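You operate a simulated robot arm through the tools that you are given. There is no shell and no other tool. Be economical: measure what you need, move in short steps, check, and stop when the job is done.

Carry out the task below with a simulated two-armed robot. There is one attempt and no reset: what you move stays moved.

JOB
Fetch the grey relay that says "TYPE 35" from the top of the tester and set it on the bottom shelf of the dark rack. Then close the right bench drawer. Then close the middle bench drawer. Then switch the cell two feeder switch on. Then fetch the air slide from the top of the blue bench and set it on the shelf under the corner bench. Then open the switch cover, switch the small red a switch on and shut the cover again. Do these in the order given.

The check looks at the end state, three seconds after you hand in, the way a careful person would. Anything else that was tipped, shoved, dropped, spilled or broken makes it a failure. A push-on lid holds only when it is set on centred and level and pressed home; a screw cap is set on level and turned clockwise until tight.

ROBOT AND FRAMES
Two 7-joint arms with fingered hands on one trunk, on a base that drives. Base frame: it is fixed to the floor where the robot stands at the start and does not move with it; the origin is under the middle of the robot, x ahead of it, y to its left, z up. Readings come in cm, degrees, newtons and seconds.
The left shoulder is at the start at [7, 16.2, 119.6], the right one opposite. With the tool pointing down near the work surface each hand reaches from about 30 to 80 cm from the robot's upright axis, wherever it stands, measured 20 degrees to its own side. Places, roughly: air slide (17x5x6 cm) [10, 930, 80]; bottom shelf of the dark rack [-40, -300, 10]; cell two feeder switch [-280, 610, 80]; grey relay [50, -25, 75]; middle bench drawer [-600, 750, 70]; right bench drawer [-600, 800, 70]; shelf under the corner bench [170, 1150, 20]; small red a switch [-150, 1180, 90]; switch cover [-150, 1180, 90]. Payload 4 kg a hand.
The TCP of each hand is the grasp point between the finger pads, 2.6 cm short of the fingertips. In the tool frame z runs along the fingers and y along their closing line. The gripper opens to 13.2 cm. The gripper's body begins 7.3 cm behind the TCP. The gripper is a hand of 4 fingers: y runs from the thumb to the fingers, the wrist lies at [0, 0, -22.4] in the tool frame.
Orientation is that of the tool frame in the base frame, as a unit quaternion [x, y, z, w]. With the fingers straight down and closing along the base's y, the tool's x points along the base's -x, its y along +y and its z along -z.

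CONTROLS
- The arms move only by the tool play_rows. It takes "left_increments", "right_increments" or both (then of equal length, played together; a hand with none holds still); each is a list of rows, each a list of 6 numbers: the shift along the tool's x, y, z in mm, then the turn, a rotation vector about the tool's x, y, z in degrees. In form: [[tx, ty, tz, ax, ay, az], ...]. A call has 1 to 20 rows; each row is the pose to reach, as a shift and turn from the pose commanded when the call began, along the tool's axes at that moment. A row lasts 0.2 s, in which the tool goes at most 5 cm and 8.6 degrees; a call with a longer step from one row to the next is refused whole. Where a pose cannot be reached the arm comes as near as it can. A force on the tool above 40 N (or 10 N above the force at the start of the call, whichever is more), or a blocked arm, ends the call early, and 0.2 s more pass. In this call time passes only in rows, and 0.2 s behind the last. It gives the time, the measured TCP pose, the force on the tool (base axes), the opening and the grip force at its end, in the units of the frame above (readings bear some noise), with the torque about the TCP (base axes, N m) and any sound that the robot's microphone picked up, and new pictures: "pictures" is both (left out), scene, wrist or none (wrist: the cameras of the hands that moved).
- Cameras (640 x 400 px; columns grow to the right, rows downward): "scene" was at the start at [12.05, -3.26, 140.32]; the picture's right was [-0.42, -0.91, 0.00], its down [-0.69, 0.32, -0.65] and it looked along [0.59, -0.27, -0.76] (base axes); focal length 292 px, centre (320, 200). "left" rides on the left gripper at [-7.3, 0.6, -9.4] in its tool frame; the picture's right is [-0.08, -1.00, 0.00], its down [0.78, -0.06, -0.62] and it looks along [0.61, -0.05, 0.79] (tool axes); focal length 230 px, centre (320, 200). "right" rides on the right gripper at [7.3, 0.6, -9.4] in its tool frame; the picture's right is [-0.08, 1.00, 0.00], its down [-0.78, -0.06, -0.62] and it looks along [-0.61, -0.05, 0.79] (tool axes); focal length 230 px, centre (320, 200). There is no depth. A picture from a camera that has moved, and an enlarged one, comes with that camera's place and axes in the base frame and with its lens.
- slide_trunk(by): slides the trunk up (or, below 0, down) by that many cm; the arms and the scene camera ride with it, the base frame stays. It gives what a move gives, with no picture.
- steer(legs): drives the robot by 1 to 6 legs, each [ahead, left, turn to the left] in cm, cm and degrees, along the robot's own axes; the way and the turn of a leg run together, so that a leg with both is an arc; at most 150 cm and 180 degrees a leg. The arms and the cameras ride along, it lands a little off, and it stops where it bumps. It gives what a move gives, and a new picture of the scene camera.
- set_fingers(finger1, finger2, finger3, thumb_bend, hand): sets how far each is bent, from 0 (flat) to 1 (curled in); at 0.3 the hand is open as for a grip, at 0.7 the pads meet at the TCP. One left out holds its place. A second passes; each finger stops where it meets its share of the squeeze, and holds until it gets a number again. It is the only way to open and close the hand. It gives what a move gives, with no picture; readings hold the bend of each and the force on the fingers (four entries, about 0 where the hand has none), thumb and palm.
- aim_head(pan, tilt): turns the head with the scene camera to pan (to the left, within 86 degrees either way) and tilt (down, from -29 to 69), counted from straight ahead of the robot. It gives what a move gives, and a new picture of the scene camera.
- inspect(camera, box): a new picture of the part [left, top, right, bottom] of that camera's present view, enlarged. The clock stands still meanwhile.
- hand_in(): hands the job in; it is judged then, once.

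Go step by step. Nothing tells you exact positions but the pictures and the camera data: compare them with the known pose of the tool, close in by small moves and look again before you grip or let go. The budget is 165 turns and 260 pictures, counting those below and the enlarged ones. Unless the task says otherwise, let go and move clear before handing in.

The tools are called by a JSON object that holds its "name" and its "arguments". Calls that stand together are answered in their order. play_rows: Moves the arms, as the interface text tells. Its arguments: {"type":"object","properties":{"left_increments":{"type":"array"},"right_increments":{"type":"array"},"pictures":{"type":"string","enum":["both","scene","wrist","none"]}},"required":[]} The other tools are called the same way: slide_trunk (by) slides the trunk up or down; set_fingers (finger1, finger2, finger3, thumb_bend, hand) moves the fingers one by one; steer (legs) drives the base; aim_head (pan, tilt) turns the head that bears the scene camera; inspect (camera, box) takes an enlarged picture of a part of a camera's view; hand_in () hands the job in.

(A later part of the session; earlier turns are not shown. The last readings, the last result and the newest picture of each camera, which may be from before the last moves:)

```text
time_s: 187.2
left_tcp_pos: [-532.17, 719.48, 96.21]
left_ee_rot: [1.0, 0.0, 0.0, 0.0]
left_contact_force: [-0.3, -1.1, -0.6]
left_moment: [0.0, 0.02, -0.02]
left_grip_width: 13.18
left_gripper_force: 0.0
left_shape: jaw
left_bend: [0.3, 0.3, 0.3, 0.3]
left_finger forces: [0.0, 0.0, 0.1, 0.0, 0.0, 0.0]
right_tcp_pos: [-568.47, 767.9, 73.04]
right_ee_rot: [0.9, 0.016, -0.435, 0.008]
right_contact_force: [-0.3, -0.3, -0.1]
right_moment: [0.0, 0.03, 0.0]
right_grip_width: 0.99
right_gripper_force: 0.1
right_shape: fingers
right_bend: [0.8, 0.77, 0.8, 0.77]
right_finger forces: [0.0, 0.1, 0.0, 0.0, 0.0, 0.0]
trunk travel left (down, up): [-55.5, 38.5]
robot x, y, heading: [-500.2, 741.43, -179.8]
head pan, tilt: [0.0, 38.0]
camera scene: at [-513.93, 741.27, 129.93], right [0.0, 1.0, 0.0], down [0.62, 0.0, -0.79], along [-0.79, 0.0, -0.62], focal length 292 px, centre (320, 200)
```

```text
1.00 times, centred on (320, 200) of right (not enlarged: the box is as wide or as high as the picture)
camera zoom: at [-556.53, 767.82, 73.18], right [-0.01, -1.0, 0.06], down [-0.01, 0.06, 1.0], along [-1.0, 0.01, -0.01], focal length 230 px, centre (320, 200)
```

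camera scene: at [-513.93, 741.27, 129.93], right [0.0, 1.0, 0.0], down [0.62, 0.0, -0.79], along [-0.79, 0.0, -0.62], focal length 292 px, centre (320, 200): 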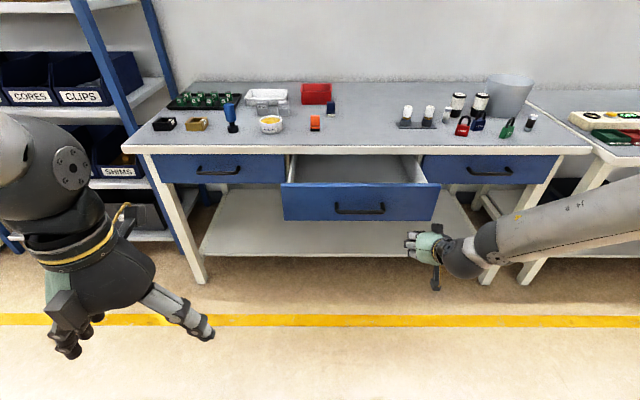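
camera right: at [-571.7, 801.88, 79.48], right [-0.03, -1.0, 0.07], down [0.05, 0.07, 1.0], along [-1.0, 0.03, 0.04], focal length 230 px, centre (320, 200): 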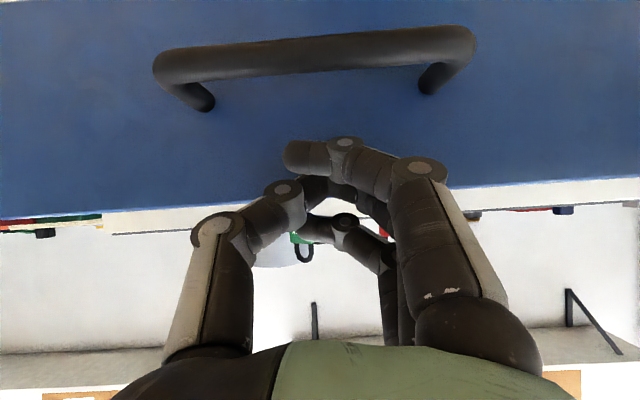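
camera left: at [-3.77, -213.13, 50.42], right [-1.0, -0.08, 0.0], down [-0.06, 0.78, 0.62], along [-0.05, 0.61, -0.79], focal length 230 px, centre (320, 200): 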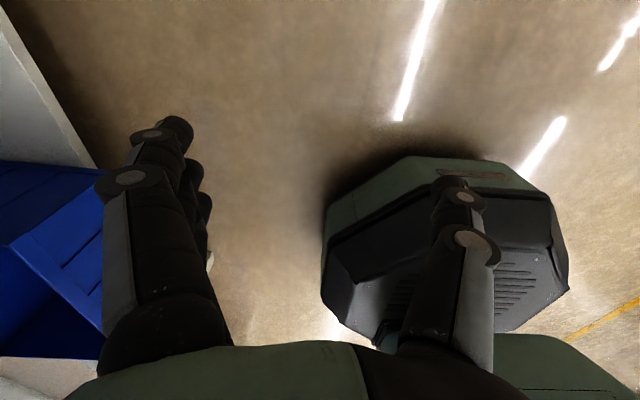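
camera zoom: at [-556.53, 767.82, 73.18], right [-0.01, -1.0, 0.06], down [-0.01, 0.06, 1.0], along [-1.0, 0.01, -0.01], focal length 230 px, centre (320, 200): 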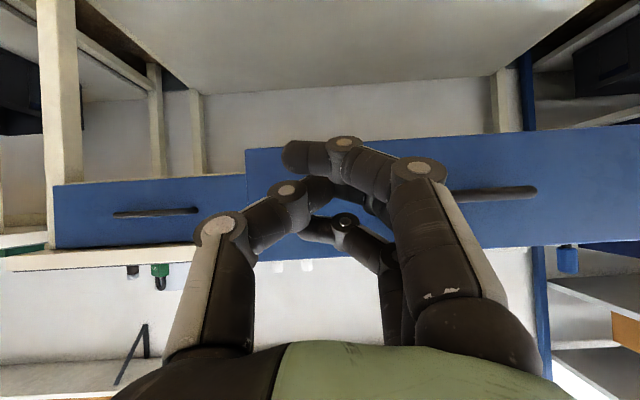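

The outer two drawers look flush alike, so the right one is closed. Now I push the middle drawer in the same way.

{"name": "steer", "arguments": {"legs": [[31, 0, 0]]}}

{"name": "steer", "arguments": {"legs": [[3.5, 0, 0]]}}

```text
time_s: 189.3
left_tcp_pos: [-563.52, 719.32, 96.15]
left_ee_rot: [1.0, -0.002, 0.0, 0.0]
left_contact_force: [-0.6, -0.6, -0.4]
left_moment: [0.0, -0.01, -0.02]
left_grip_width: 13.21
left_gripper_force: 0.0
left_shape: jaw
left_bend: [0.3, 0.3, 0.3, 0.3]
left_finger forces: [0.0, 0.0, 0.0, 0.0, 0.0, 0.0]
right_tcp_pos: [-599.78, 767.85, 73.06]
right_ee_rot: [0.9, 0.017, -0.435, 0.008]
right_contact_force: [-0.2, 0.2, 0.7]
right_moment: [0.03, 0.06, 0.02]
right_grip_width: 1.02
right_gripper_force: 0.1
right_shape: fingers
right_bend: [0.8, 0.77, 0.8, 0.77]
right_finger forces: [0.0, 0.0, 0.0, 0.0, 0.0, 0.0]
trunk travel left (down, up): [-55.5, 38.5]
robot x, y, heading: [-531.73, 740.92, -179.7]
head pan, tilt: [0.0, 38.0]
camera scene: at [-545.27, 741.18, 129.92], right [0.0, 1.0, 0.0], down [0.62, 0.0, -0.79], along [-0.79, 0.0, -0.62], focal length 292 px, centre (320, 200)
```

scene: 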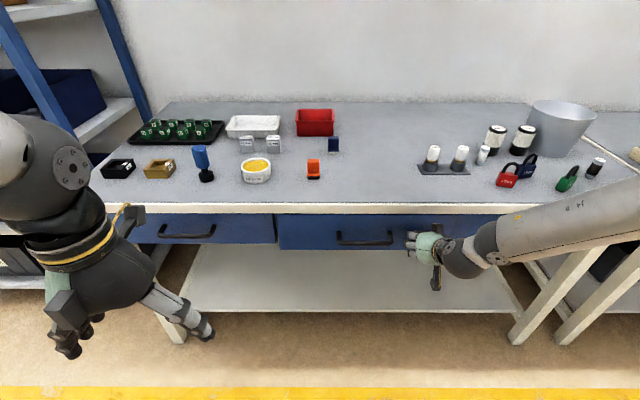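

```text
time_s: 190.2
left_tcp_pos: [-566.93, 719.29, 96.27]
left_ee_rot: [1.0, -0.001, -0.002, 0.0]
left_contact_force: [-0.3, -0.2, 0.1]
left_moment: [0.01, -0.02, -0.01]
left_grip_width: 13.15
left_gripper_force: 0.0
left_shape: jaw
left_bend: [0.3, 0.3, 0.3, 0.3]
left_finger forces: [0.1, 0.1, 0.0, 0.0, 0.0, 0.0]
right_tcp_pos: [-603.19, 767.73, 73.3]
right_ee_rot: [0.9, 0.015, -0.436, 0.008]
right_contact_force: [12.6, -2.1, 4.1]
right_moment: [0.1, 0.36, -0.06]
right_grip_width: 1.04
right_gripper_force: 6.7
right_shape: fingers
right_bend: [0.8, 0.77, 0.84, 0.77]
right_finger forces: [0.0, 0.1, 12.0, 0.1, 0.0, 0.0]
trunk travel left (down, up): [-55.5, 38.5]
robot x, y, heading: [-534.93, 741.38, -180.1]
head pan, tilt: [0.0, 38.0]
camera scene: at [-548.63, 741.16, 129.95], right [0.0, 1.0, 0.0], down [0.62, 0.0, -0.79], along [-0.79, 0.0, -0.62], focal length 292 px, centre (320, 200)
```

scene: 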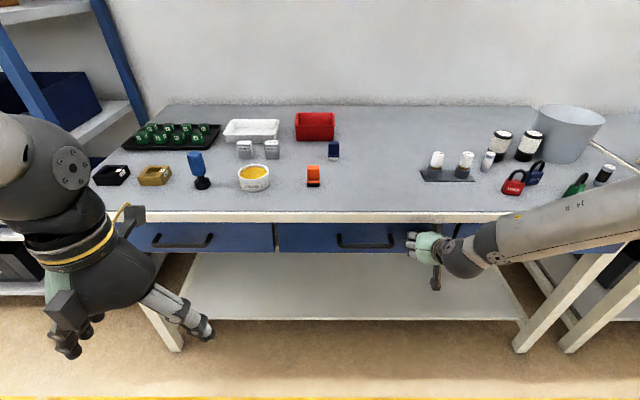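

Contact at the stop again. I press the last millimetres, back off and verify.

{"name": "steer", "arguments": {"legs": [[1, 0, 0]]}}

{"name": "steer", "arguments": {"legs": [[-50, 0, 0]]}}

{"name": "inspect", "arguments": {"camera": "scene", "box": [120, 80, 600, 280]}}

```text
time_s: 191.1
left_tcp_pos: [-567.82, 719.31, 96.18]
left_ee_rot: [1.0, -0.003, -0.001, -0.001]
left_contact_force: [0.0, -0.2, -0.2]
left_moment: [0.01, 0.0, 0.02]
left_grip_width: 13.22
left_gripper_force: 0.0
left_shape: jaw
left_bend: [0.3, 0.3, 0.3, 0.3]
left_finger forces: [0.1, 0.1, 0.0, 0.1, 0.0, 0.1]
right_tcp_pos: [-603.34, 767.61, 72.58]
right_ee_rot: [0.904, 0.018, -0.427, 0.01]
right_contact_force: [9.5, -1.2, 2.3]
right_moment: [0.04, 0.21, -0.07]
right_grip_width: 1.04
right_gripper_force: 5.2
right_shape: fingers
right_bend: [0.8, 0.77, 0.85, 0.77]
right_finger forces: [0.0, 0.0, 10.4, 0.1, 0.0, 0.0]
trunk travel left (down, up): [-55.5, 38.5]
robot x, y, heading: [-536.08, 741.11, -180.0]
head pan, tilt: [0.0, 38.0]
stopped in leg 1: the force on the tool passed its limit at 43 N (the readings are from after the stop); the commanded pose is now the measured one
camera scene: at [-549.52, 741.17, 129.94], right [0.0, 1.0, 0.0], down [0.61, 0.0, -0.79], along [-0.79, 0.0, -0.61], focal length 292 px, centre (320, 200)
```

scene: 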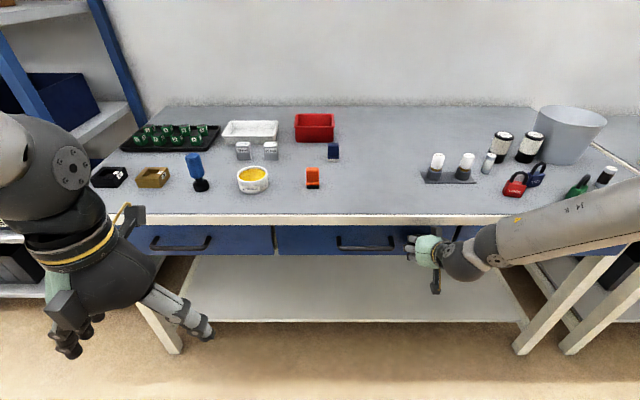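

```text
time_s: 194.0
left_tcp_pos: [-517.94, 719.59, 96.29]
left_ee_rot: [1.0, -0.005, 0.0, 0.0]
left_contact_force: [0.8, -0.1, -0.3]
left_moment: [-0.03, 0.0, 0.0]
left_grip_width: 13.19
left_gripper_force: 0.0
left_shape: jaw
left_bend: [0.3, 0.3, 0.3, 0.3]
left_finger forces: [0.1, 0.0, 0.0, 0.0, 0.0, 0.1]
right_tcp_pos: [-553.33, 768.03, 72.55]
right_ee_rot: [0.904, 0.016, -0.428, 0.009]
right_contact_force: [0.4, 1.1, 0.4]
right_moment: [-0.02, -0.01, -0.01]
right_grip_width: 1.02
right_gripper_force: 0.0
right_shape: fingers
right_bend: [0.8, 0.77, 0.8, 0.77]
right_finger forces: [0.1, 0.0, 0.0, 0.0, 0.2, 0.1]
trunk travel left (down, up): [-55.5, 38.5]
robot x, y, heading: [-485.74, 741.05, 179.8]
head pan, tilt: [0.0, 38.0]
camera scene: at [-499.58, 741.26, 129.93], right [0.0, 1.0, 0.0], down [0.62, 0.0, -0.79], along [-0.79, 0.0, -0.62], focal length 292 px, centre (320, 200)
```

scene: 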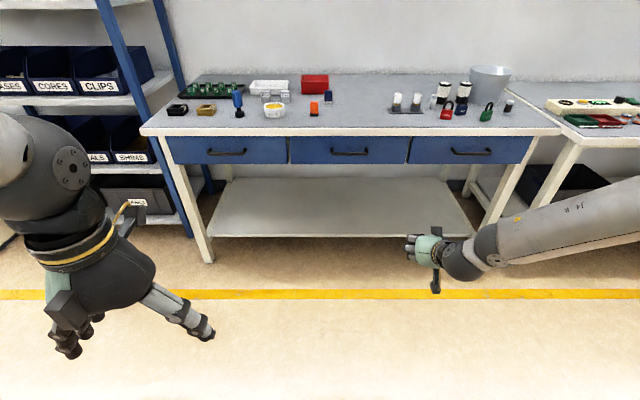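

```text
1.33 times, centred on (360, 180) of scene
camera zoom: at [-499.58, 741.26, 129.93], right [0.0, 1.0, 0.0], down [0.62, 0.0, -0.79], along [-0.79, 0.0, -0.62], focal length 389 px, centre (267, 227)
```

zoom: 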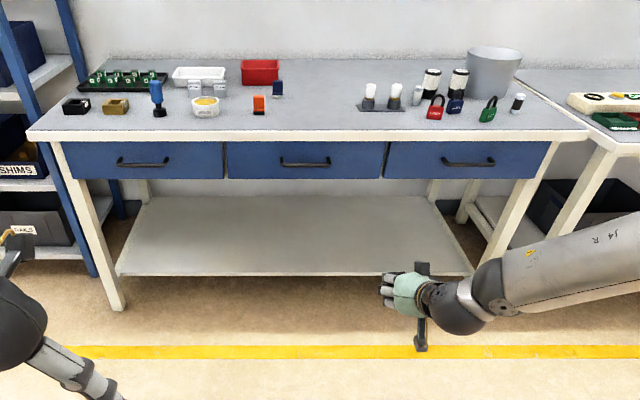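

All three drawers are shut. Next comes the cell two feeder switch near (−280, 610, 80); I go back to the corridor, still facing −x, and look at the cells.

{"name": "steer", "arguments": {"legs": [[0, -120, 0], [-150, 0, 0], [-150, 0, 0], [-45, 0, 0], [0, 125, 0], [0, 120, 0]]}}

{"name": "aim_head", "arguments": {"pan": 0, "tilt": 25}}

```text
time_s: 228.2
left_tcp_pos: [-167.11, 596.04, 96.24]
left_ee_rot: [1.0, 0.006, 0.0, 0.001]
left_contact_force: [0.9, -0.3, 0.8]
left_moment: [0.0, -0.03, -0.01]
left_grip_width: 13.19
left_gripper_force: 0.2
left_shape: jaw
left_bend: [0.3, 0.3, 0.3, 0.3]
left_finger forces: [0.0, 0.0, 0.1, 0.1, 0.0, 0.0]
right_tcp_pos: [-203.21, 643.99, 72.67]
right_ee_rot: [0.904, 0.024, -0.427, 0.012]
right_contact_force: [-0.3, -0.9, -0.6]
right_moment: [-0.03, -0.04, -0.01]
right_grip_width: 1.05
right_gripper_force: 0.0
right_shape: fingers
right_bend: [0.8, 0.77, 0.8, 0.77]
right_finger forces: [0.0, 0.0, 0.0, 0.0, 0.1, 0.1]
trunk travel left (down, up): [-55.5, 38.5]
robot x, y, heading: [-135.45, 618.13, -179.0]
head pan, tilt: [0.0, 38.0]
camera scene: at [-149.01, 618.23, 129.93], right [-0.02, 1.0, 0.0], down [0.62, 0.01, -0.79], along [-0.79, -0.01, -0.62], focal length 292 px, centre (320, 200)
```

scene: 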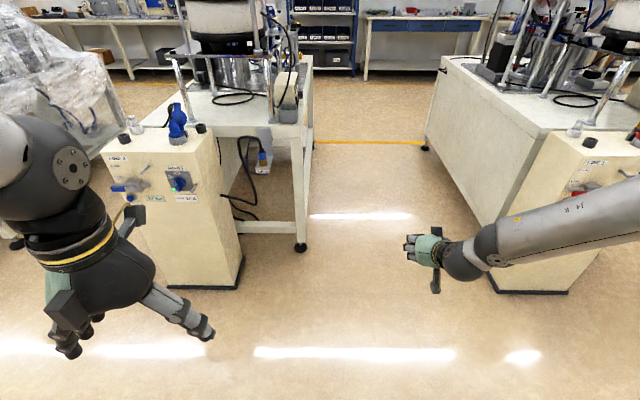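

```text
time_s: 228.9
left_tcp_pos: [-166.87, 596.22, 96.23]
left_ee_rot: [1.0, 0.006, 0.0, 0.001]
left_contact_force: [0.4, -0.7, -0.2]
left_moment: [-0.01, 0.02, 0.02]
left_grip_width: 13.21
left_gripper_force: 0.1
left_shape: jaw
left_bend: [0.3, 0.3, 0.3, 0.3]
left_finger forces: [0.0, 0.0, 0.0, 0.0, 0.0, 0.0]
right_tcp_pos: [-203.26, 643.83, 72.48]
right_ee_rot: [0.904, 0.026, -0.427, 0.014]
right_contact_force: [0.3, -0.4, 0.4]
right_moment: [0.0, 0.01, 0.0]
right_grip_width: 1.02
right_gripper_force: 0.0
right_shape: fingers
right_bend: [0.8, 0.77, 0.8, 0.77]
right_finger forces: [0.1, 0.0, 0.0, 0.0, 0.0, 0.1]
trunk travel left (down, up): [-55.5, 38.5]
robot x, y, heading: [-135.42, 618.92, -179.2]
head pan, tilt: [0.0, 25.0]
camera scene: at [-149.59, 618.25, 131.95], right [-0.02, 1.0, 0.0], down [0.42, 0.01, -0.91], along [-0.91, -0.02, -0.42], focal length 292 px, centre (320, 200)
```

scene: 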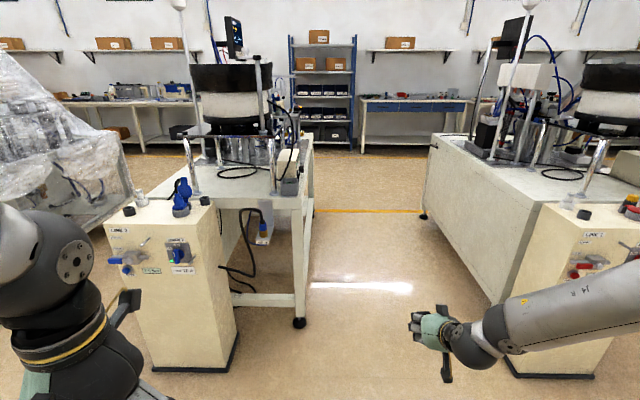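

Two cell cabinets are in view. I zoom in to read their labels.

{"name": "inspect", "arguments": {"camera": "scene", "box": [90, 170, 250, 290]}}

{"name": "inspect", "arguments": {"camera": "scene", "box": [500, 170, 640, 290]}}

```text
3.33 times, centred on (170, 230) of scene
camera zoom: at [-149.59, 618.25, 131.95], right [-0.02, 1.0, 0.0], down [0.42, 0.01, -0.91], along [-0.91, -0.02, -0.42], focal length 972 px, centre (820, 100)
```

zoom: 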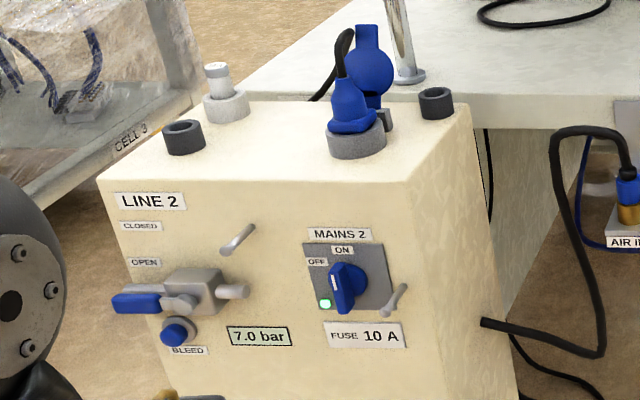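

```text
3.33 times, centred on (570, 230) of scene
camera zoom: at [-149.59, 618.25, 131.95], right [-0.02, 1.0, 0.0], down [0.42, 0.01, -0.91], along [-0.91, -0.02, -0.42], focal length 972 px, centre (-513, 100)
```

zoom: 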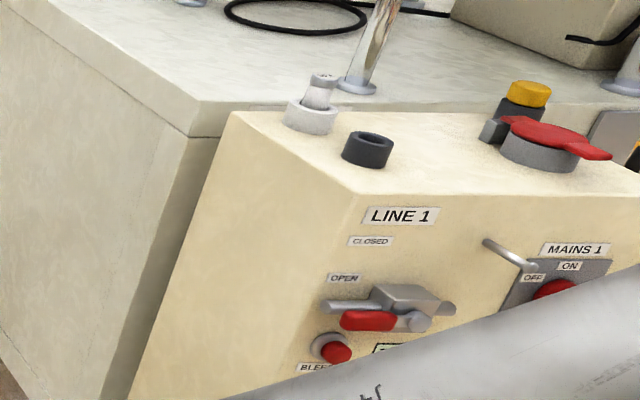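

The feeder switch should be on the little controller at the right edge of cell two's table. I zoom in there.

{"name": "inspect", "arguments": {"camera": "scene", "box": [230, 110, 350, 260]}}

```text
2.67 times, centred on (290, 185) of scene
camera zoom: at [-149.59, 618.25, 131.95], right [-0.02, 1.0, 0.0], down [0.42, 0.01, -0.91], along [-0.91, -0.02, -0.42], focal length 777 px, centre (400, 240)
```

zoom: 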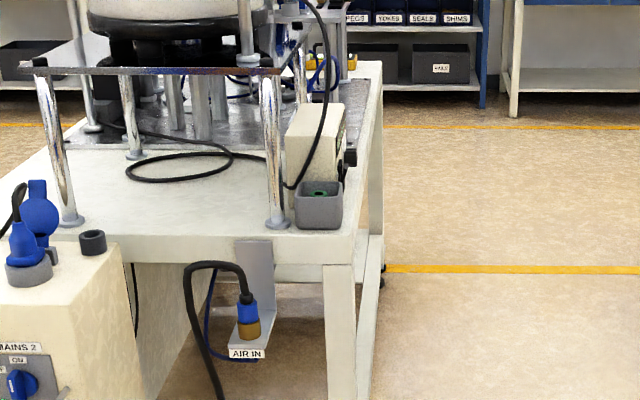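

The controller box sits on cell two's table edge near (−285, 615, 85) with something black on its +y side. I tuck the right hand up and drive toward the gap between the cells to see it.

{"name": "play_rows", "arguments": {"right_increments": [[-10, 0, -40, 0, 5, 0], [-10, 0, -80, 0, 11, 0], [-10, 0, -120, 0, 17, 0], [-10, 0, -160, 0, 23, 0], [-15, 0, -200, 0, 29, 0], [-30, 0, -240, 0, 35, 0], [-50, 0, -280, 0, 41, 0], [-70, 0, -320, 0, 46, 0], [-94, 0, -360, 0, 51, 0]], "pictures": "none"}}

{"name": "steer", "arguments": {"legs": [[0, -35, 0], [55, 0, 0]]}}

{"name": "aim_head", "arguments": {"pan": 25, "tilt": 35}}

```text
time_s: 230.9
left_tcp_pos: [-166.99, 596.03, 96.17]
left_ee_rot: [1.0, 0.007, 0.0, -0.001]
left_contact_force: [0.4, 0.1, -0.1]
left_moment: [0.02, -0.02, 0.01]
left_grip_width: 13.18
left_gripper_force: 0.1
left_shape: jaw
left_bend: [0.3, 0.3, 0.3, 0.3]
left_finger forces: [0.0, 0.0, 0.1, 0.1, 0.0, 0.0]
right_tcp_pos: [-181.29, 644.97, 102.73]
right_ee_rot: [1.0, 0.028, 0.004, 0.0]
right_contact_force: [-0.4, -0.4, 0.7]
right_moment: [0.0, 0.03, 0.02]
right_grip_width: 1.02
right_gripper_force: 0.0
right_shape: fingers
right_bend: [0.8, 0.77, 0.8, 0.77]
right_finger forces: [0.0, 0.0, 0.0, 0.0, 0.0, 0.0]
trunk travel left (down, up): [-55.5, 38.5]
robot x, y, heading: [-135.31, 618.61, -179.1]
head pan, tilt: [0.0, 25.0]
```

```text
time_s: 236.0
left_tcp_pos: [-222.47, 630.45, 96.2]
left_ee_rot: [1.0, 0.003, 0.0, 0.0]
left_contact_force: [-0.9, 0.7, 0.4]
left_moment: [0.0, 0.0, -0.04]
left_grip_width: 13.17
left_gripper_force: 0.0
left_shape: jaw
left_bend: [0.3, 0.3, 0.3, 0.3]
left_finger forces: [0.0, 0.0, 0.0, 0.0, 0.1, 0.0]
right_tcp_pos: [-236.51, 679.41, 102.71]
right_ee_rot: [1.0, 0.026, 0.004, 0.001]
right_contact_force: [-0.1, -1.5, -0.9]
right_moment: [0.0, -0.01, 0.01]
right_grip_width: 1.02
right_gripper_force: 0.0
right_shape: fingers
right_bend: [0.8, 0.77, 0.8, 0.77]
right_finger forces: [0.0, 0.1, 0.0, 0.0, 0.0, 0.0]
trunk travel left (down, up): [-55.5, 38.5]
robot x, y, heading: [-190.73, 652.61, -179.2]
head pan, tilt: [0.0, 25.0]
camera scene: at [-204.99, 652.41, 131.96], right [-0.01, 1.0, 0.0], down [0.42, 0.01, -0.91], along [-0.91, -0.01, -0.42], focal length 292 px, centre (320, 200)
```

scene: 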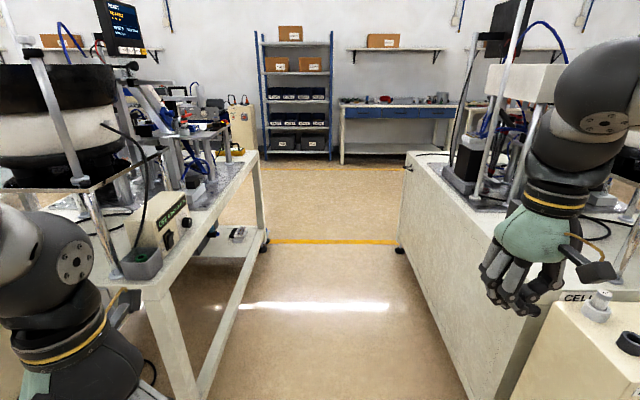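

```text
time_s: 236.8
left_tcp_pos: [-222.38, 630.41, 96.28]
left_ee_rot: [1.0, 0.004, 0.001, -0.001]
left_contact_force: [0.1, -0.2, -0.5]
left_moment: [-0.02, 0.0, 0.03]
left_grip_width: 13.2
left_gripper_force: 0.0
left_shape: jaw
left_bend: [0.3, 0.3, 0.3, 0.3]
left_finger forces: [0.0, 0.0, 0.0, 0.1, 0.0, 0.0]
right_tcp_pos: [-236.66, 679.4, 102.51]
right_ee_rot: [1.0, 0.026, 0.003, 0.0]
right_contact_force: [-0.3, -0.3, 0.1]
right_moment: [0.02, -0.01, 0.01]
right_grip_width: 1.03
right_gripper_force: 0.0
right_shape: fingers
right_bend: [0.8, 0.77, 0.8, 0.77]
right_finger forces: [0.1, 0.1, 0.1, 0.0, 0.0, 0.0]
trunk travel left (down, up): [-55.5, 38.5]
robot x, y, heading: [-190.42, 652.52, -178.9]
head pan, tilt: [25.0, 35.0]
camera scene: at [-203.68, 648.72, 130.39], right [-0.43, 0.9, 0.0], down [0.52, 0.25, -0.82], along [-0.74, -0.36, -0.57], focal length 292 px, centre (320, 200)
```

scene: 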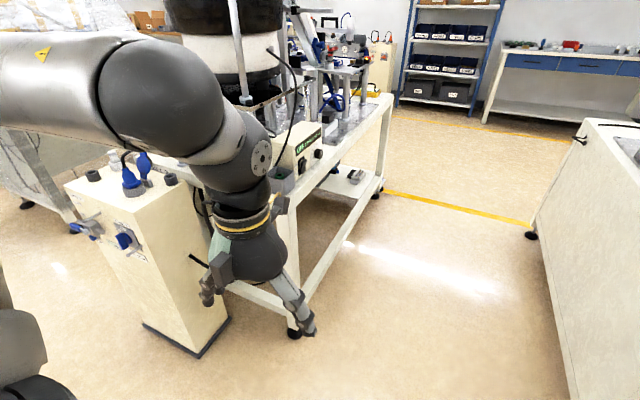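

The controller's face with a rocker and a knob faces the gap. I zoom in.

{"name": "inspect", "arguments": {"camera": "scene", "box": [260, 110, 350, 200]}}

```text
4.44 times, centred on (305, 155) of scene
camera zoom: at [-203.68, 648.72, 130.39], right [-0.43, 0.9, 0.0], down [0.52, 0.25, -0.82], along [-0.74, -0.36, -0.57], focal length 1296 px, centre (387, 400)
```

zoom: 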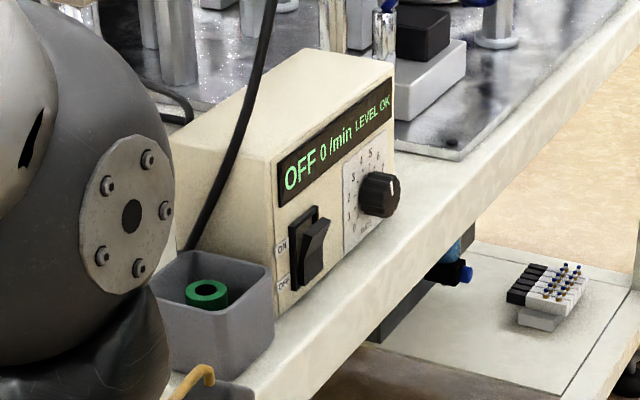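

The rocker at about (−277, 607, 86) is OFF with its upper half sticking out; it must be pressed at the top toward −y. I go back into the corridor, turn to face the controller diagonally, and shape a pointing hand there.

{"name": "steer", "arguments": {"legs": [[-45, 0, 0], [0, 0, 45]]}}

{"name": "set_fingers", "arguments": {"hand": "right", "finger1": 1, "finger2": 0.35, "finger3": 1, "thumb_bend": 0.9}}

{"name": "play_rows", "arguments": {"right_increments": [[-20, 0, 0, 0, -8, 0], [-40, 0, 0, 0, -16, 0], [-60, 0, 0, 0, -24, 0], [-80, 0, 0, 0, -32, 0], [-100, 0, 0, 0, -40, 0], [-120, 0, 0, 0, -48, 0], [-140, 0, 0, 0, -56, 0], [-160, 0, 0, 0, -64, 0], [-160, 0, 0, 0, -72, 0], [-160, 0, 0, 0, -80, 0], [-160, 0, 0, 0, -88, 0]], "pictures": "both"}}

```text
time_s: 241.6
left_tcp_pos: [-152.83, 615.18, 96.22]
left_ee_rot: [0.924, 0.383, 0.001, -0.001]
left_contact_force: [0.2, 0.9, -0.5]
left_moment: [0.01, 0.01, -0.02]
left_grip_width: 13.16
left_gripper_force: 0.1
left_shape: jaw
left_bend: [0.3, 0.3, 0.3, 0.3]
left_finger forces: [0.1, 0.0, 0.0, 0.1, 0.0, 0.0]
right_tcp_pos: [-197.46, 640.02, 102.61]
right_ee_rot: [0.914, 0.405, 0.003, -0.001]
right_contact_force: [-0.6, -0.4, -0.6]
right_moment: [0.0, -0.02, -0.01]
right_grip_width: 1.03
right_gripper_force: 0.1
right_shape: fingers
right_bend: [0.8, 0.77, 0.8, 0.77]
right_finger forces: [0.1, 0.1, 0.1, 0.0, 0.0, 0.0]
trunk travel left (down, up): [-55.5, 38.5]
robot x, y, heading: [-145.83, 653.02, -134.6]
head pan, tilt: [25.0, 35.0]
camera scene: at [-152.28, 641.36, 130.38], right [-0.94, 0.33, 0.0], down [0.19, 0.54, -0.82], along [-0.27, -0.77, -0.57], focal length 292 px, centre (320, 200)
```

scene: 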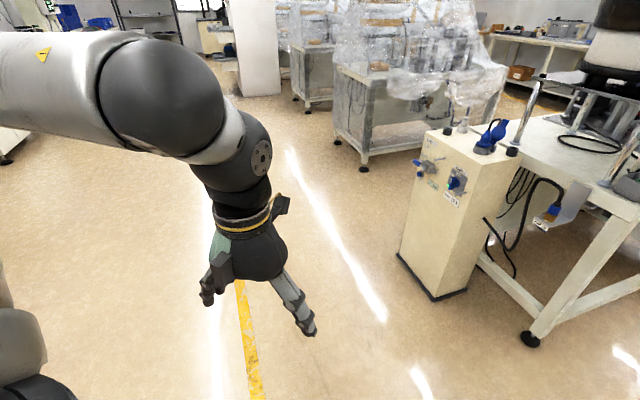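

```text
time_s: 242.6
left_tcp_pos: [-152.78, 615.08, 96.11]
left_ee_rot: [0.923, 0.384, -0.001, 0.0]
left_contact_force: [0.5, 0.2, -0.1]
left_moment: [0.03, 0.01, -0.02]
left_grip_width: 13.19
left_gripper_force: 0.1
left_shape: jaw
left_bend: [0.3, 0.3, 0.3, 0.3]
left_finger forces: [0.0, 0.0, 0.1, 0.0, 0.1, 0.0]
right_tcp_pos: [-197.3, 640.03, 102.5]
right_ee_rot: [0.915, 0.404, 0.003, 0.0]
right_contact_force: [0.0, 1.1, 0.4]
right_moment: [-0.01, -0.01, 0.0]
right_grip_width: 3.72
right_gripper_force: 0.1
right_shape: fingers
right_bend: [1.0, 0.35, 1.0, 0.9]
right_finger forces: [0.0, 0.0, 0.0, 0.0, 0.1, 0.0]
trunk travel left (down, up): [-55.5, 38.5]
robot x, y, heading: [-145.58, 653.57, -134.5]
head pan, tilt: [25.0, 35.0]
```

```text
time_s: 245.0
left_tcp_pos: [-152.77, 615.0, 96.22]
left_ee_rot: [0.924, 0.384, 0.0, 0.0]
left_contact_force: [-0.1, 0.0, 0.1]
left_moment: [0.03, -0.01, 0.0]
left_grip_width: 13.19
left_gripper_force: 0.1
left_shape: jaw
left_bend: [0.3, 0.3, 0.3, 0.3]
left_finger forces: [0.0, 0.0, 0.0, 0.0, 0.0, 0.1]
right_tcp_pos: [-208.38, 628.36, 102.42]
right_ee_rot: [0.661, 0.291, -0.633, 0.279]
right_contact_force: [-1.0, -0.6, -0.1]
right_moment: [0.03, -0.02, 0.02]
right_grip_width: 3.74
right_gripper_force: 0.1
right_shape: fingers
right_bend: [1.0, 0.35, 1.0, 0.9]
right_finger forces: [0.0, 0.0, 0.0, 0.0, 0.1, 0.1]
trunk travel left (down, up): [-55.5, 38.5]
robot x, y, heading: [-146.25, 653.15, -134.1]
head pan, tilt: [25.0, 35.0]
camera scene: at [-152.44, 641.31, 130.38], right [-0.94, 0.33, 0.0], down [0.19, 0.54, -0.82], along [-0.27, -0.77, -0.57], focal length 292 px, centre (320, 200)
camera right: at [-201.32, 635.07, 95.49], right [0.73, -0.68, 0.08], down [0.35, 0.47, 0.81], along [-0.59, -0.57, 0.58], focal length 230 px, centre (320, 200)
```

scene: 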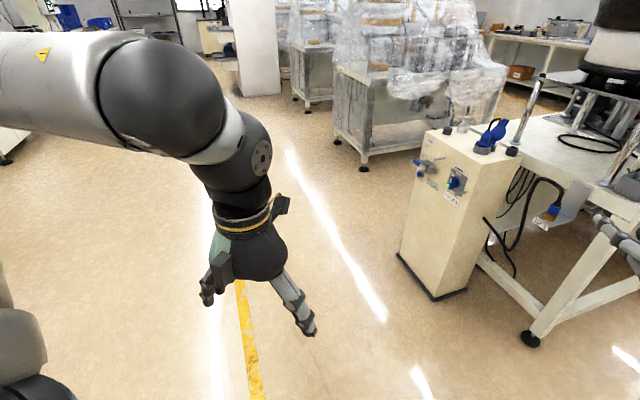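
right: 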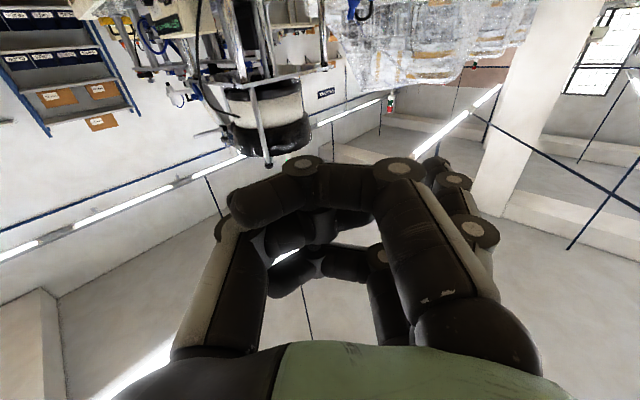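

The hand can point forward. I ease the pitch to 60° and yaw it left so the finger points along −y.

{"name": "play_rows", "arguments": {"right_increments": [[0, 0, 0, 0, 7, 0], [0, 0, 0, 0, 14, 0], [0, 0, 0, 0, 21, 0], [0, 0, 0, 0, 28, 0]], "pictures": "none"}}

{"name": "play_rows", "arguments": {"right_increments": [[0, 0, 0, -6.5, 0, -3.75], [0, 0, 0, -13, 0, -7.5], [0, 0, 0, -19.5, 0, -11.25], [0, 0, 0, -26, 0, -15], [0, 0, 0, -32.5, 0, -18.75], [0, 0, 0, -39, 0, -22.5]], "pictures": "wrist"}}

{"name": "aim_head", "arguments": {"pan": -10, "tilt": 30}}

```text
time_s: 246.0
left_tcp_pos: [-152.77, 614.97, 96.05]
left_ee_rot: [0.923, 0.384, -0.001, 0.0]
left_contact_force: [0.8, -0.3, 0.4]
left_moment: [-0.01, 0.01, -0.01]
left_grip_width: 13.18
left_gripper_force: 0.1
left_shape: jaw
left_bend: [0.3, 0.3, 0.3, 0.3]
left_finger forces: [0.0, 0.1, 0.0, 0.1, 0.0, 0.1]
right_tcp_pos: [-208.13, 628.19, 102.48]
right_ee_rot: [0.794, 0.35, -0.454, 0.201]
right_contact_force: [-1.1, -0.3, 0.8]
right_moment: [-0.02, 0.02, -0.03]
right_grip_width: 3.75
right_gripper_force: 0.1
right_shape: fingers
right_bend: [1.0, 0.35, 1.0, 0.9]
right_finger forces: [0.0, 0.0, 0.1, 0.0, 0.0, 0.0]
trunk travel left (down, up): [-55.5, 38.5]
robot x, y, heading: [-145.42, 653.08, -134.5]
head pan, tilt: [25.0, 35.0]
```

```text
time_s: 247.4
left_tcp_pos: [-152.77, 615.09, 96.26]
left_ee_rot: [0.924, 0.383, 0.0, 0.0]
left_contact_force: [0.6, 0.2, 0.1]
left_moment: [-0.01, 0.02, -0.03]
left_grip_width: 13.19
left_gripper_force: 0.1
left_shape: jaw
left_bend: [0.3, 0.3, 0.3, 0.3]
left_finger forces: [0.0, 0.0, 0.1, 0.1, 0.1, 0.0]
right_tcp_pos: [-208.15, 628.11, 102.47]
right_ee_rot: [0.599, 0.626, -0.342, 0.363]
right_contact_force: [0.3, 0.1, 0.3]
right_moment: [0.01, -0.01, 0.03]
right_grip_width: 3.78
right_gripper_force: 0.1
right_shape: fingers
right_bend: [1.0, 0.35, 1.0, 0.9]
right_finger forces: [0.1, 0.0, 0.1, 0.0, 0.1, 0.0]
trunk travel left (down, up): [-55.5, 38.5]
robot x, y, heading: [-146.16, 652.93, -134.3]
head pan, tilt: [25.0, 35.0]
camera right: at [-208.17, 640.07, 100.9], right [1.0, 0.01, 0.07], down [-0.07, 0.14, 0.99], along [0.0, -0.99, 0.14], focal length 230 px, centre (320, 200)
```

right: 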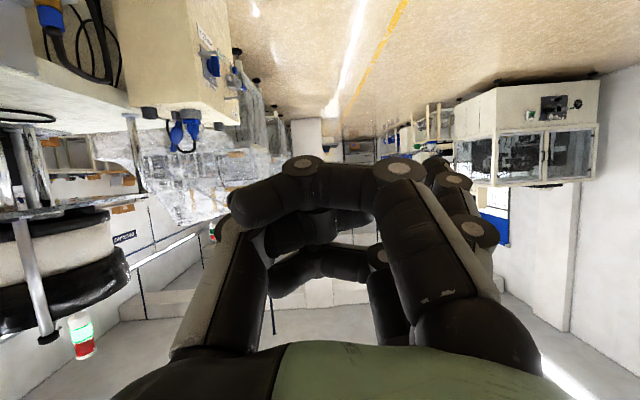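

```text
time_s: 248.4
left_tcp_pos: [-152.75, 615.15, 96.34]
left_ee_rot: [0.924, 0.383, 0.0, 0.0]
left_contact_force: [0.8, -0.4, 0.2]
left_moment: [0.02, -0.01, -0.01]
left_grip_width: 13.21
left_gripper_force: 0.0
left_shape: jaw
left_bend: [0.3, 0.3, 0.3, 0.3]
left_finger forces: [0.0, 0.0, 0.1, 0.0, 0.1, 0.0]
right_tcp_pos: [-208.14, 628.27, 102.59]
right_ee_rot: [0.6, 0.626, -0.342, 0.362]
right_contact_force: [-0.1, -0.2, 0.2]
right_moment: [0.03, 0.04, -0.04]
right_grip_width: 3.75
right_gripper_force: 0.0
right_shape: fingers
right_bend: [1.0, 0.35, 1.0, 0.9]
right_finger forces: [0.0, 0.1, 0.0, 0.0, 0.0, 0.1]
trunk travel left (down, up): [-55.5, 38.5]
robot x, y, heading: [-145.86, 653.15, -134.8]
head pan, tilt: [-10.0, 30.0]
camera scene: at [-156.72, 644.41, 131.16], right [-0.58, 0.81, 0.0], down [0.41, 0.29, -0.87], along [-0.7, -0.5, -0.5], focal length 292 px, centre (320, 200)
```

scene: 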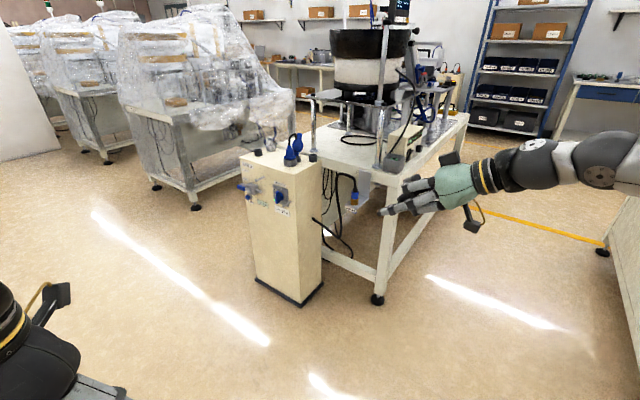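

I zoom in to locate the extended fingertip relative to the TCP.

{"name": "inspect", "arguments": {"camera": "scene", "box": [360, 110, 500, 250]}}

{"name": "inspect", "arguments": {"camera": "right", "box": [340, 100, 540, 300]}}

```text
2.86 times, centred on (430, 180) of scene
camera zoom: at [-156.72, 644.41, 131.16], right [-0.58, 0.81, 0.0], down [0.41, 0.29, -0.87], along [-0.7, -0.5, -0.5], focal length 833 px, centre (6, 257)
```

zoom: 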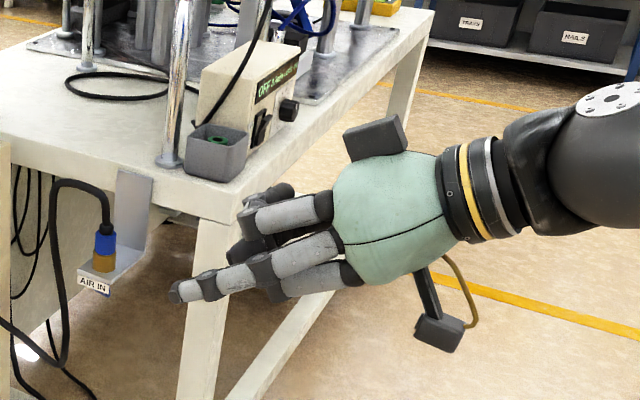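

```text
2.00 times, centred on (440, 200) of right
camera zoom: at [-208.09, 640.07, 100.92], right [1.0, 0.01, 0.07], down [-0.07, 0.14, 0.99], along [0.0, -0.99, 0.14], focal length 460 px, centre (80, 200)
```

zoom: 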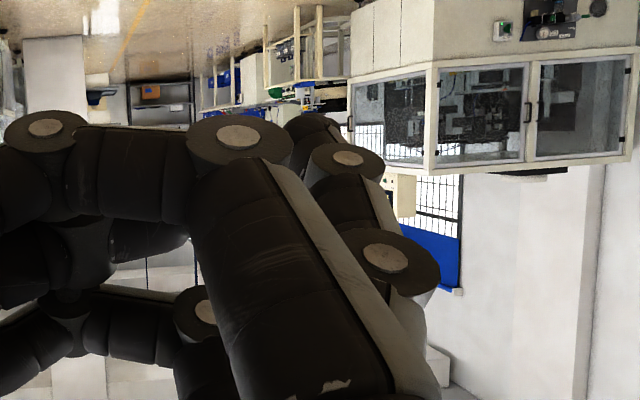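

The fingertip is about (+6.6, −2.0, −1.5) from the TCP. I lower the trunk, raise the left hand, and drive partway in, then check the right elbow's clearance.

{"name": "play_rows", "arguments": {"left_increments": [[0, 0, -40, 0, 0, 0], [0, 0, -80, 0, 0, 0], [0, 0, -120, 0, 0, 0], [0, 0, -160, 0, 0, 0]], "pictures": "none"}}

{"name": "slide_trunk", "arguments": {"by": -12}}

{"name": "steer", "arguments": {"legs": [[36, -36, 0]]}}

{"name": "aim_head", "arguments": {"pan": -65, "tilt": 30}}

```text
time_s: 249.4
left_tcp_pos: [-154.25, 615.7, 110.71]
left_ee_rot: [0.924, 0.383, -0.001, 0.001]
left_contact_force: [-1.0, -0.2, -0.5]
left_moment: [0.01, 0.02, 0.03]
left_grip_width: 13.2
left_gripper_force: 0.1
left_shape: jaw
left_bend: [0.3, 0.3, 0.3, 0.3]
left_finger forces: [0.0, 0.0, 0.1, 0.1, 0.0, 0.1]
left hand out of reach, approached as far as the arm can: row 4
right_tcp_pos: [-208.4, 628.31, 102.52]
right_ee_rot: [0.599, 0.626, -0.342, 0.364]
right_contact_force: [0.1, -0.2, -0.7]
right_moment: [-0.02, 0.0, 0.01]
right_grip_width: 3.76
right_gripper_force: 0.0
right_shape: fingers
right_bend: [1.0, 0.35, 1.0, 0.9]
right_finger forces: [0.0, 0.0, 0.1, 0.0, 0.0, 0.1]
trunk travel left (down, up): [-55.5, 38.5]
robot x, y, heading: [-145.88, 653.22, -134.3]
head pan, tilt: [-10.0, 30.0]
```

```text
time_s: 250.9
left_tcp_pos: [-154.18, 615.64, 98.63]
left_ee_rot: [0.924, 0.383, -0.001, -0.001]
left_contact_force: [-0.1, 0.1, 0.4]
left_moment: [-0.01, 0.01, 0.02]
left_grip_width: 13.16
left_gripper_force: 0.0
left_shape: jaw
left_bend: [0.3, 0.3, 0.3, 0.3]
left_finger forces: [0.1, 0.1, 0.1, 0.0, 0.0, 0.0]
right_tcp_pos: [-208.1, 628.28, 90.6]
right_ee_rot: [0.6, 0.626, -0.343, 0.362]
right_contact_force: [0.6, -0.3, -0.1]
right_moment: [0.01, 0.0, -0.01]
right_grip_width: 3.78
right_gripper_force: 0.1
right_shape: fingers
right_bend: [1.0, 0.35, 1.0, 0.9]
right_finger forces: [0.0, 0.1, 0.0, 0.0, 0.0, 0.0]
trunk travel left (down, up): [-43.5, 50.5]
robot x, y, heading: [-145.88, 653.5, -134.2]
head pan, tilt: [-10.0, 30.0]
```

```text
time_s: 253.9
left_tcp_pos: [-205.26, 615.1, 98.73]
left_ee_rot: [0.924, 0.384, 0.0, -0.001]
left_contact_force: [-0.5, -0.9, 0.9]
left_moment: [0.02, -0.02, 0.02]
left_grip_width: 13.19
left_gripper_force: 0.0
left_shape: jaw
left_bend: [0.3, 0.3, 0.3, 0.3]
left_finger forces: [0.0, 0.0, 0.0, 0.1, 0.1, 0.0]
right_tcp_pos: [-259.27, 627.75, 90.56]
right_ee_rot: [0.6, 0.626, -0.342, 0.362]
right_contact_force: [0.4, 2.0, -0.2]
right_moment: [0.01, 0.02, -0.01]
right_grip_width: 3.75
right_gripper_force: 0.0
right_shape: fingers
right_bend: [1.0, 0.35, 1.0, 0.9]
right_finger forces: [0.1, 0.0, 0.1, 0.0, 0.0, 0.1]
trunk travel left (down, up): [-43.5, 50.5]
robot x, y, heading: [-196.72, 652.66, -134.7]
head pan, tilt: [-10.0, 30.0]
camera scene: at [-207.79, 643.92, 119.16], right [-0.58, 0.81, 0.0], down [0.41, 0.29, -0.87], along [-0.71, -0.5, -0.5], focal length 292 px, centre (320, 200)
```

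scene: 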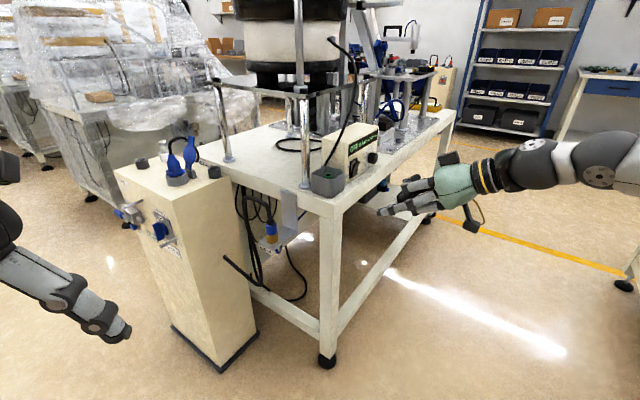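

```text
time_s: 255.2
left_tcp_pos: [-205.12, 615.07, 98.67]
left_ee_rot: [0.923, 0.384, 0.0, 0.0]
left_contact_force: [0.4, -0.6, -0.1]
left_moment: [-0.03, -0.05, 0.01]
left_grip_width: 13.19
left_gripper_force: 0.1
left_shape: jaw
left_bend: [0.3, 0.3, 0.3, 0.3]
left_finger forces: [0.0, 0.0, 0.0, 0.1, 0.0, 0.0]
right_tcp_pos: [-259.18, 627.76, 90.62]
right_ee_rot: [0.599, 0.627, -0.342, 0.363]
right_contact_force: [0.2, 0.3, 0.0]
right_moment: [-0.01, -0.01, 0.0]
right_grip_width: 3.77
right_gripper_force: 0.1
right_shape: fingers
right_bend: [1.0, 0.35, 1.0, 0.9]
right_finger forces: [0.0, 0.1, 0.0, 0.0, 0.0, 0.0]
trunk travel left (down, up): [-43.5, 50.5]
robot x, y, heading: [-197.22, 652.53, -134.6]
head pan, tilt: [-65.0, 30.0]
camera scene: at [-208.89, 652.19, 119.16], right [0.33, 0.94, 0.0], down [0.47, -0.17, -0.87], along [-0.82, 0.29, -0.5], focal length 292 px, centre (320, 200)
```

scene: 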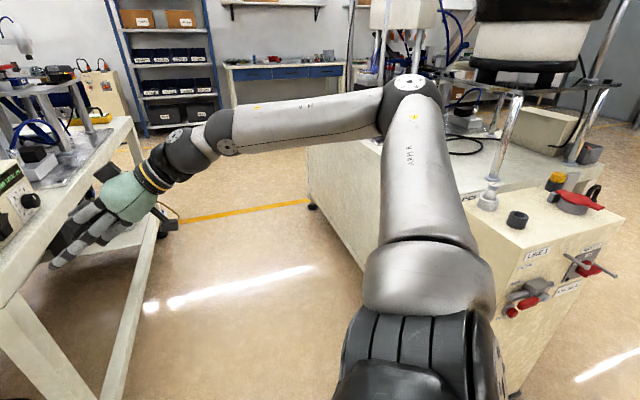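

The elbow is above and clear. I move the hand along −x to be in line with the rocker and check the view.

{"name": "steer", "arguments": {"legs": [[17.8, -18.1, 0]]}}

{"name": "slide_trunk", "arguments": {"by": -2.5}}

{"name": "aim_head", "arguments": {"pan": -15, "tilt": 38}}

{"name": "inspect", "arguments": {"camera": "right", "box": [200, 0, 640, 280]}}

```text
time_s: 257.0
left_tcp_pos: [-230.43, 615.13, 98.66]
left_ee_rot: [0.924, 0.382, 0.001, -0.001]
left_contact_force: [0.6, -0.2, 0.6]
left_moment: [-0.02, -0.02, 0.01]
left_grip_width: 13.19
left_gripper_force: 0.0
left_shape: jaw
left_bend: [0.3, 0.3, 0.3, 0.3]
left_finger forces: [0.1, 0.0, 0.0, 0.0, 0.1, 0.0]
right_tcp_pos: [-284.44, 628.04, 90.48]
right_ee_rot: [0.6, 0.626, -0.343, 0.363]
right_contact_force: [-0.2, 0.2, -0.5]
right_moment: [-0.02, 0.0, -0.01]
right_grip_width: 3.75
right_gripper_force: 0.1
right_shape: fingers
right_bend: [1.0, 0.35, 1.0, 0.9]
right_finger forces: [0.0, 0.1, 0.1, 0.1, 0.1, 0.0]
trunk travel left (down, up): [-43.5, 50.5]
robot x, y, heading: [-221.91, 652.63, -134.7]
head pan, tilt: [-65.0, 30.0]
camera scene: at [-234.13, 652.24, 119.16], right [0.34, 0.94, 0.0], down [0.47, -0.17, -0.87], along [-0.82, 0.29, -0.5], focal length 292 px, centre (320, 200)
```

scene: 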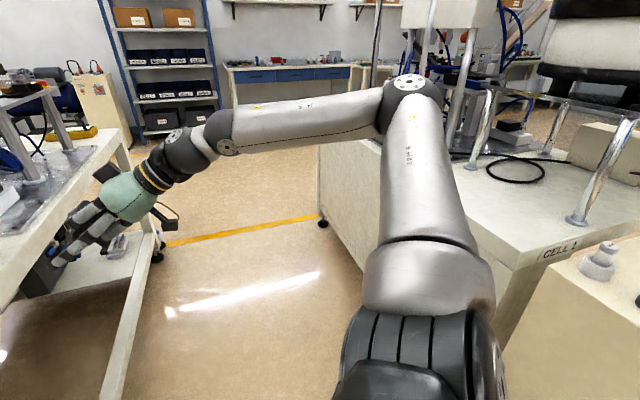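

```text
time_s: 257.7
left_tcp_pos: [-230.32, 615.26, 96.19]
left_ee_rot: [0.924, 0.383, -0.001, 0.0]
left_contact_force: [0.3, 0.3, -0.9]
left_moment: [-0.01, 0.01, 0.0]
left_grip_width: 13.2
left_gripper_force: 0.2
left_shape: jaw
left_bend: [0.3, 0.3, 0.3, 0.3]
left_finger forces: [0.0, 0.1, 0.1, 0.0, 0.1, 0.1]
right_tcp_pos: [-284.2, 627.92, 87.99]
right_ee_rot: [0.6, 0.626, -0.343, 0.363]
right_contact_force: [-0.4, -0.1, -0.3]
right_moment: [-0.01, -0.01, 0.0]
right_grip_width: 3.73
right_gripper_force: 0.1
right_shape: fingers
right_bend: [1.0, 0.35, 1.0, 0.9]
right_finger forces: [0.0, 0.0, 0.0, 0.0, 0.1, 0.1]
trunk travel left (down, up): [-41.0, 53.0]
robot x, y, heading: [-221.88, 652.69, -134.8]
head pan, tilt: [-65.0, 30.0]
```

```text
time_s: 258.9
left_tcp_pos: [-230.36, 615.16, 96.16]
left_ee_rot: [0.924, 0.382, 0.0, -0.002]
left_contact_force: [0.5, -0.7, 1.2]
left_moment: [0.05, -0.04, -0.01]
left_grip_width: 13.19
left_gripper_force: 0.0
left_shape: jaw
left_bend: [0.3, 0.3, 0.3, 0.3]
left_finger forces: [0.0, 0.0, 0.0, 0.0, 0.0, 0.0]
right_tcp_pos: [-284.35, 627.89, 87.99]
right_ee_rot: [0.599, 0.627, -0.342, 0.363]
right_contact_force: [0.3, 0.6, 0.8]
right_moment: [0.0, -0.01, 0.0]
right_grip_width: 3.73
right_gripper_force: 0.1
right_shape: fingers
right_bend: [1.0, 0.35, 1.0, 0.9]
right_finger forces: [0.1, 0.0, 0.0, 0.0, 0.0, 0.0]
trunk travel left (down, up): [-41.0, 53.0]
robot x, y, heading: [-222.08, 652.79, -134.4]
head pan, tilt: [-15.0, 38.0]
camera scene: at [-232.98, 644.85, 115.43], right [-0.51, 0.86, 0.0], down [0.53, 0.31, -0.79], along [-0.68, -0.4, -0.62], focal length 292 px, centre (320, 200)
```

scene: 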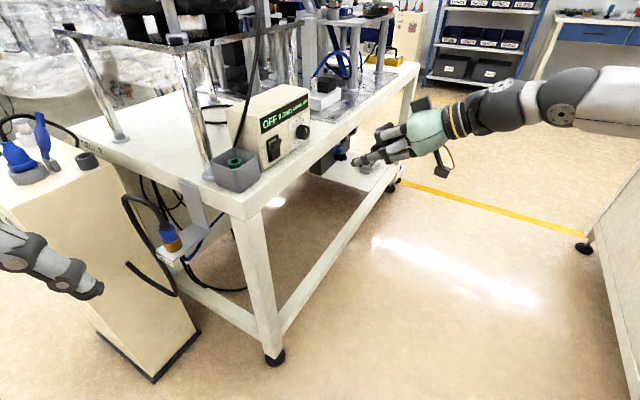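

```text
1.43 times, centred on (420, 140) of right
camera zoom: at [-284.28, 639.69, 86.43], right [1.0, 0.01, 0.07], down [-0.07, 0.14, 0.99], along [0.0, -0.99, 0.14], focal length 329 px, centre (177, 286)
```

zoom: 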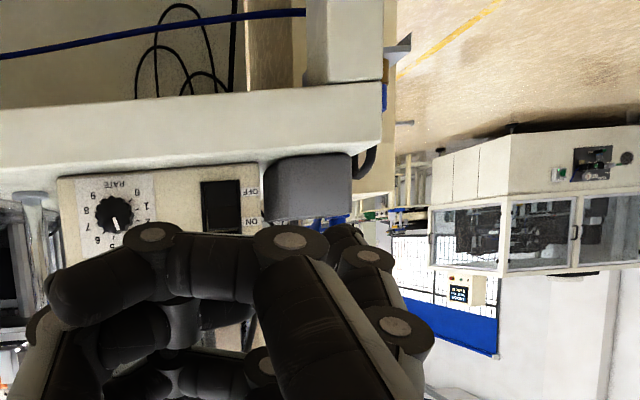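

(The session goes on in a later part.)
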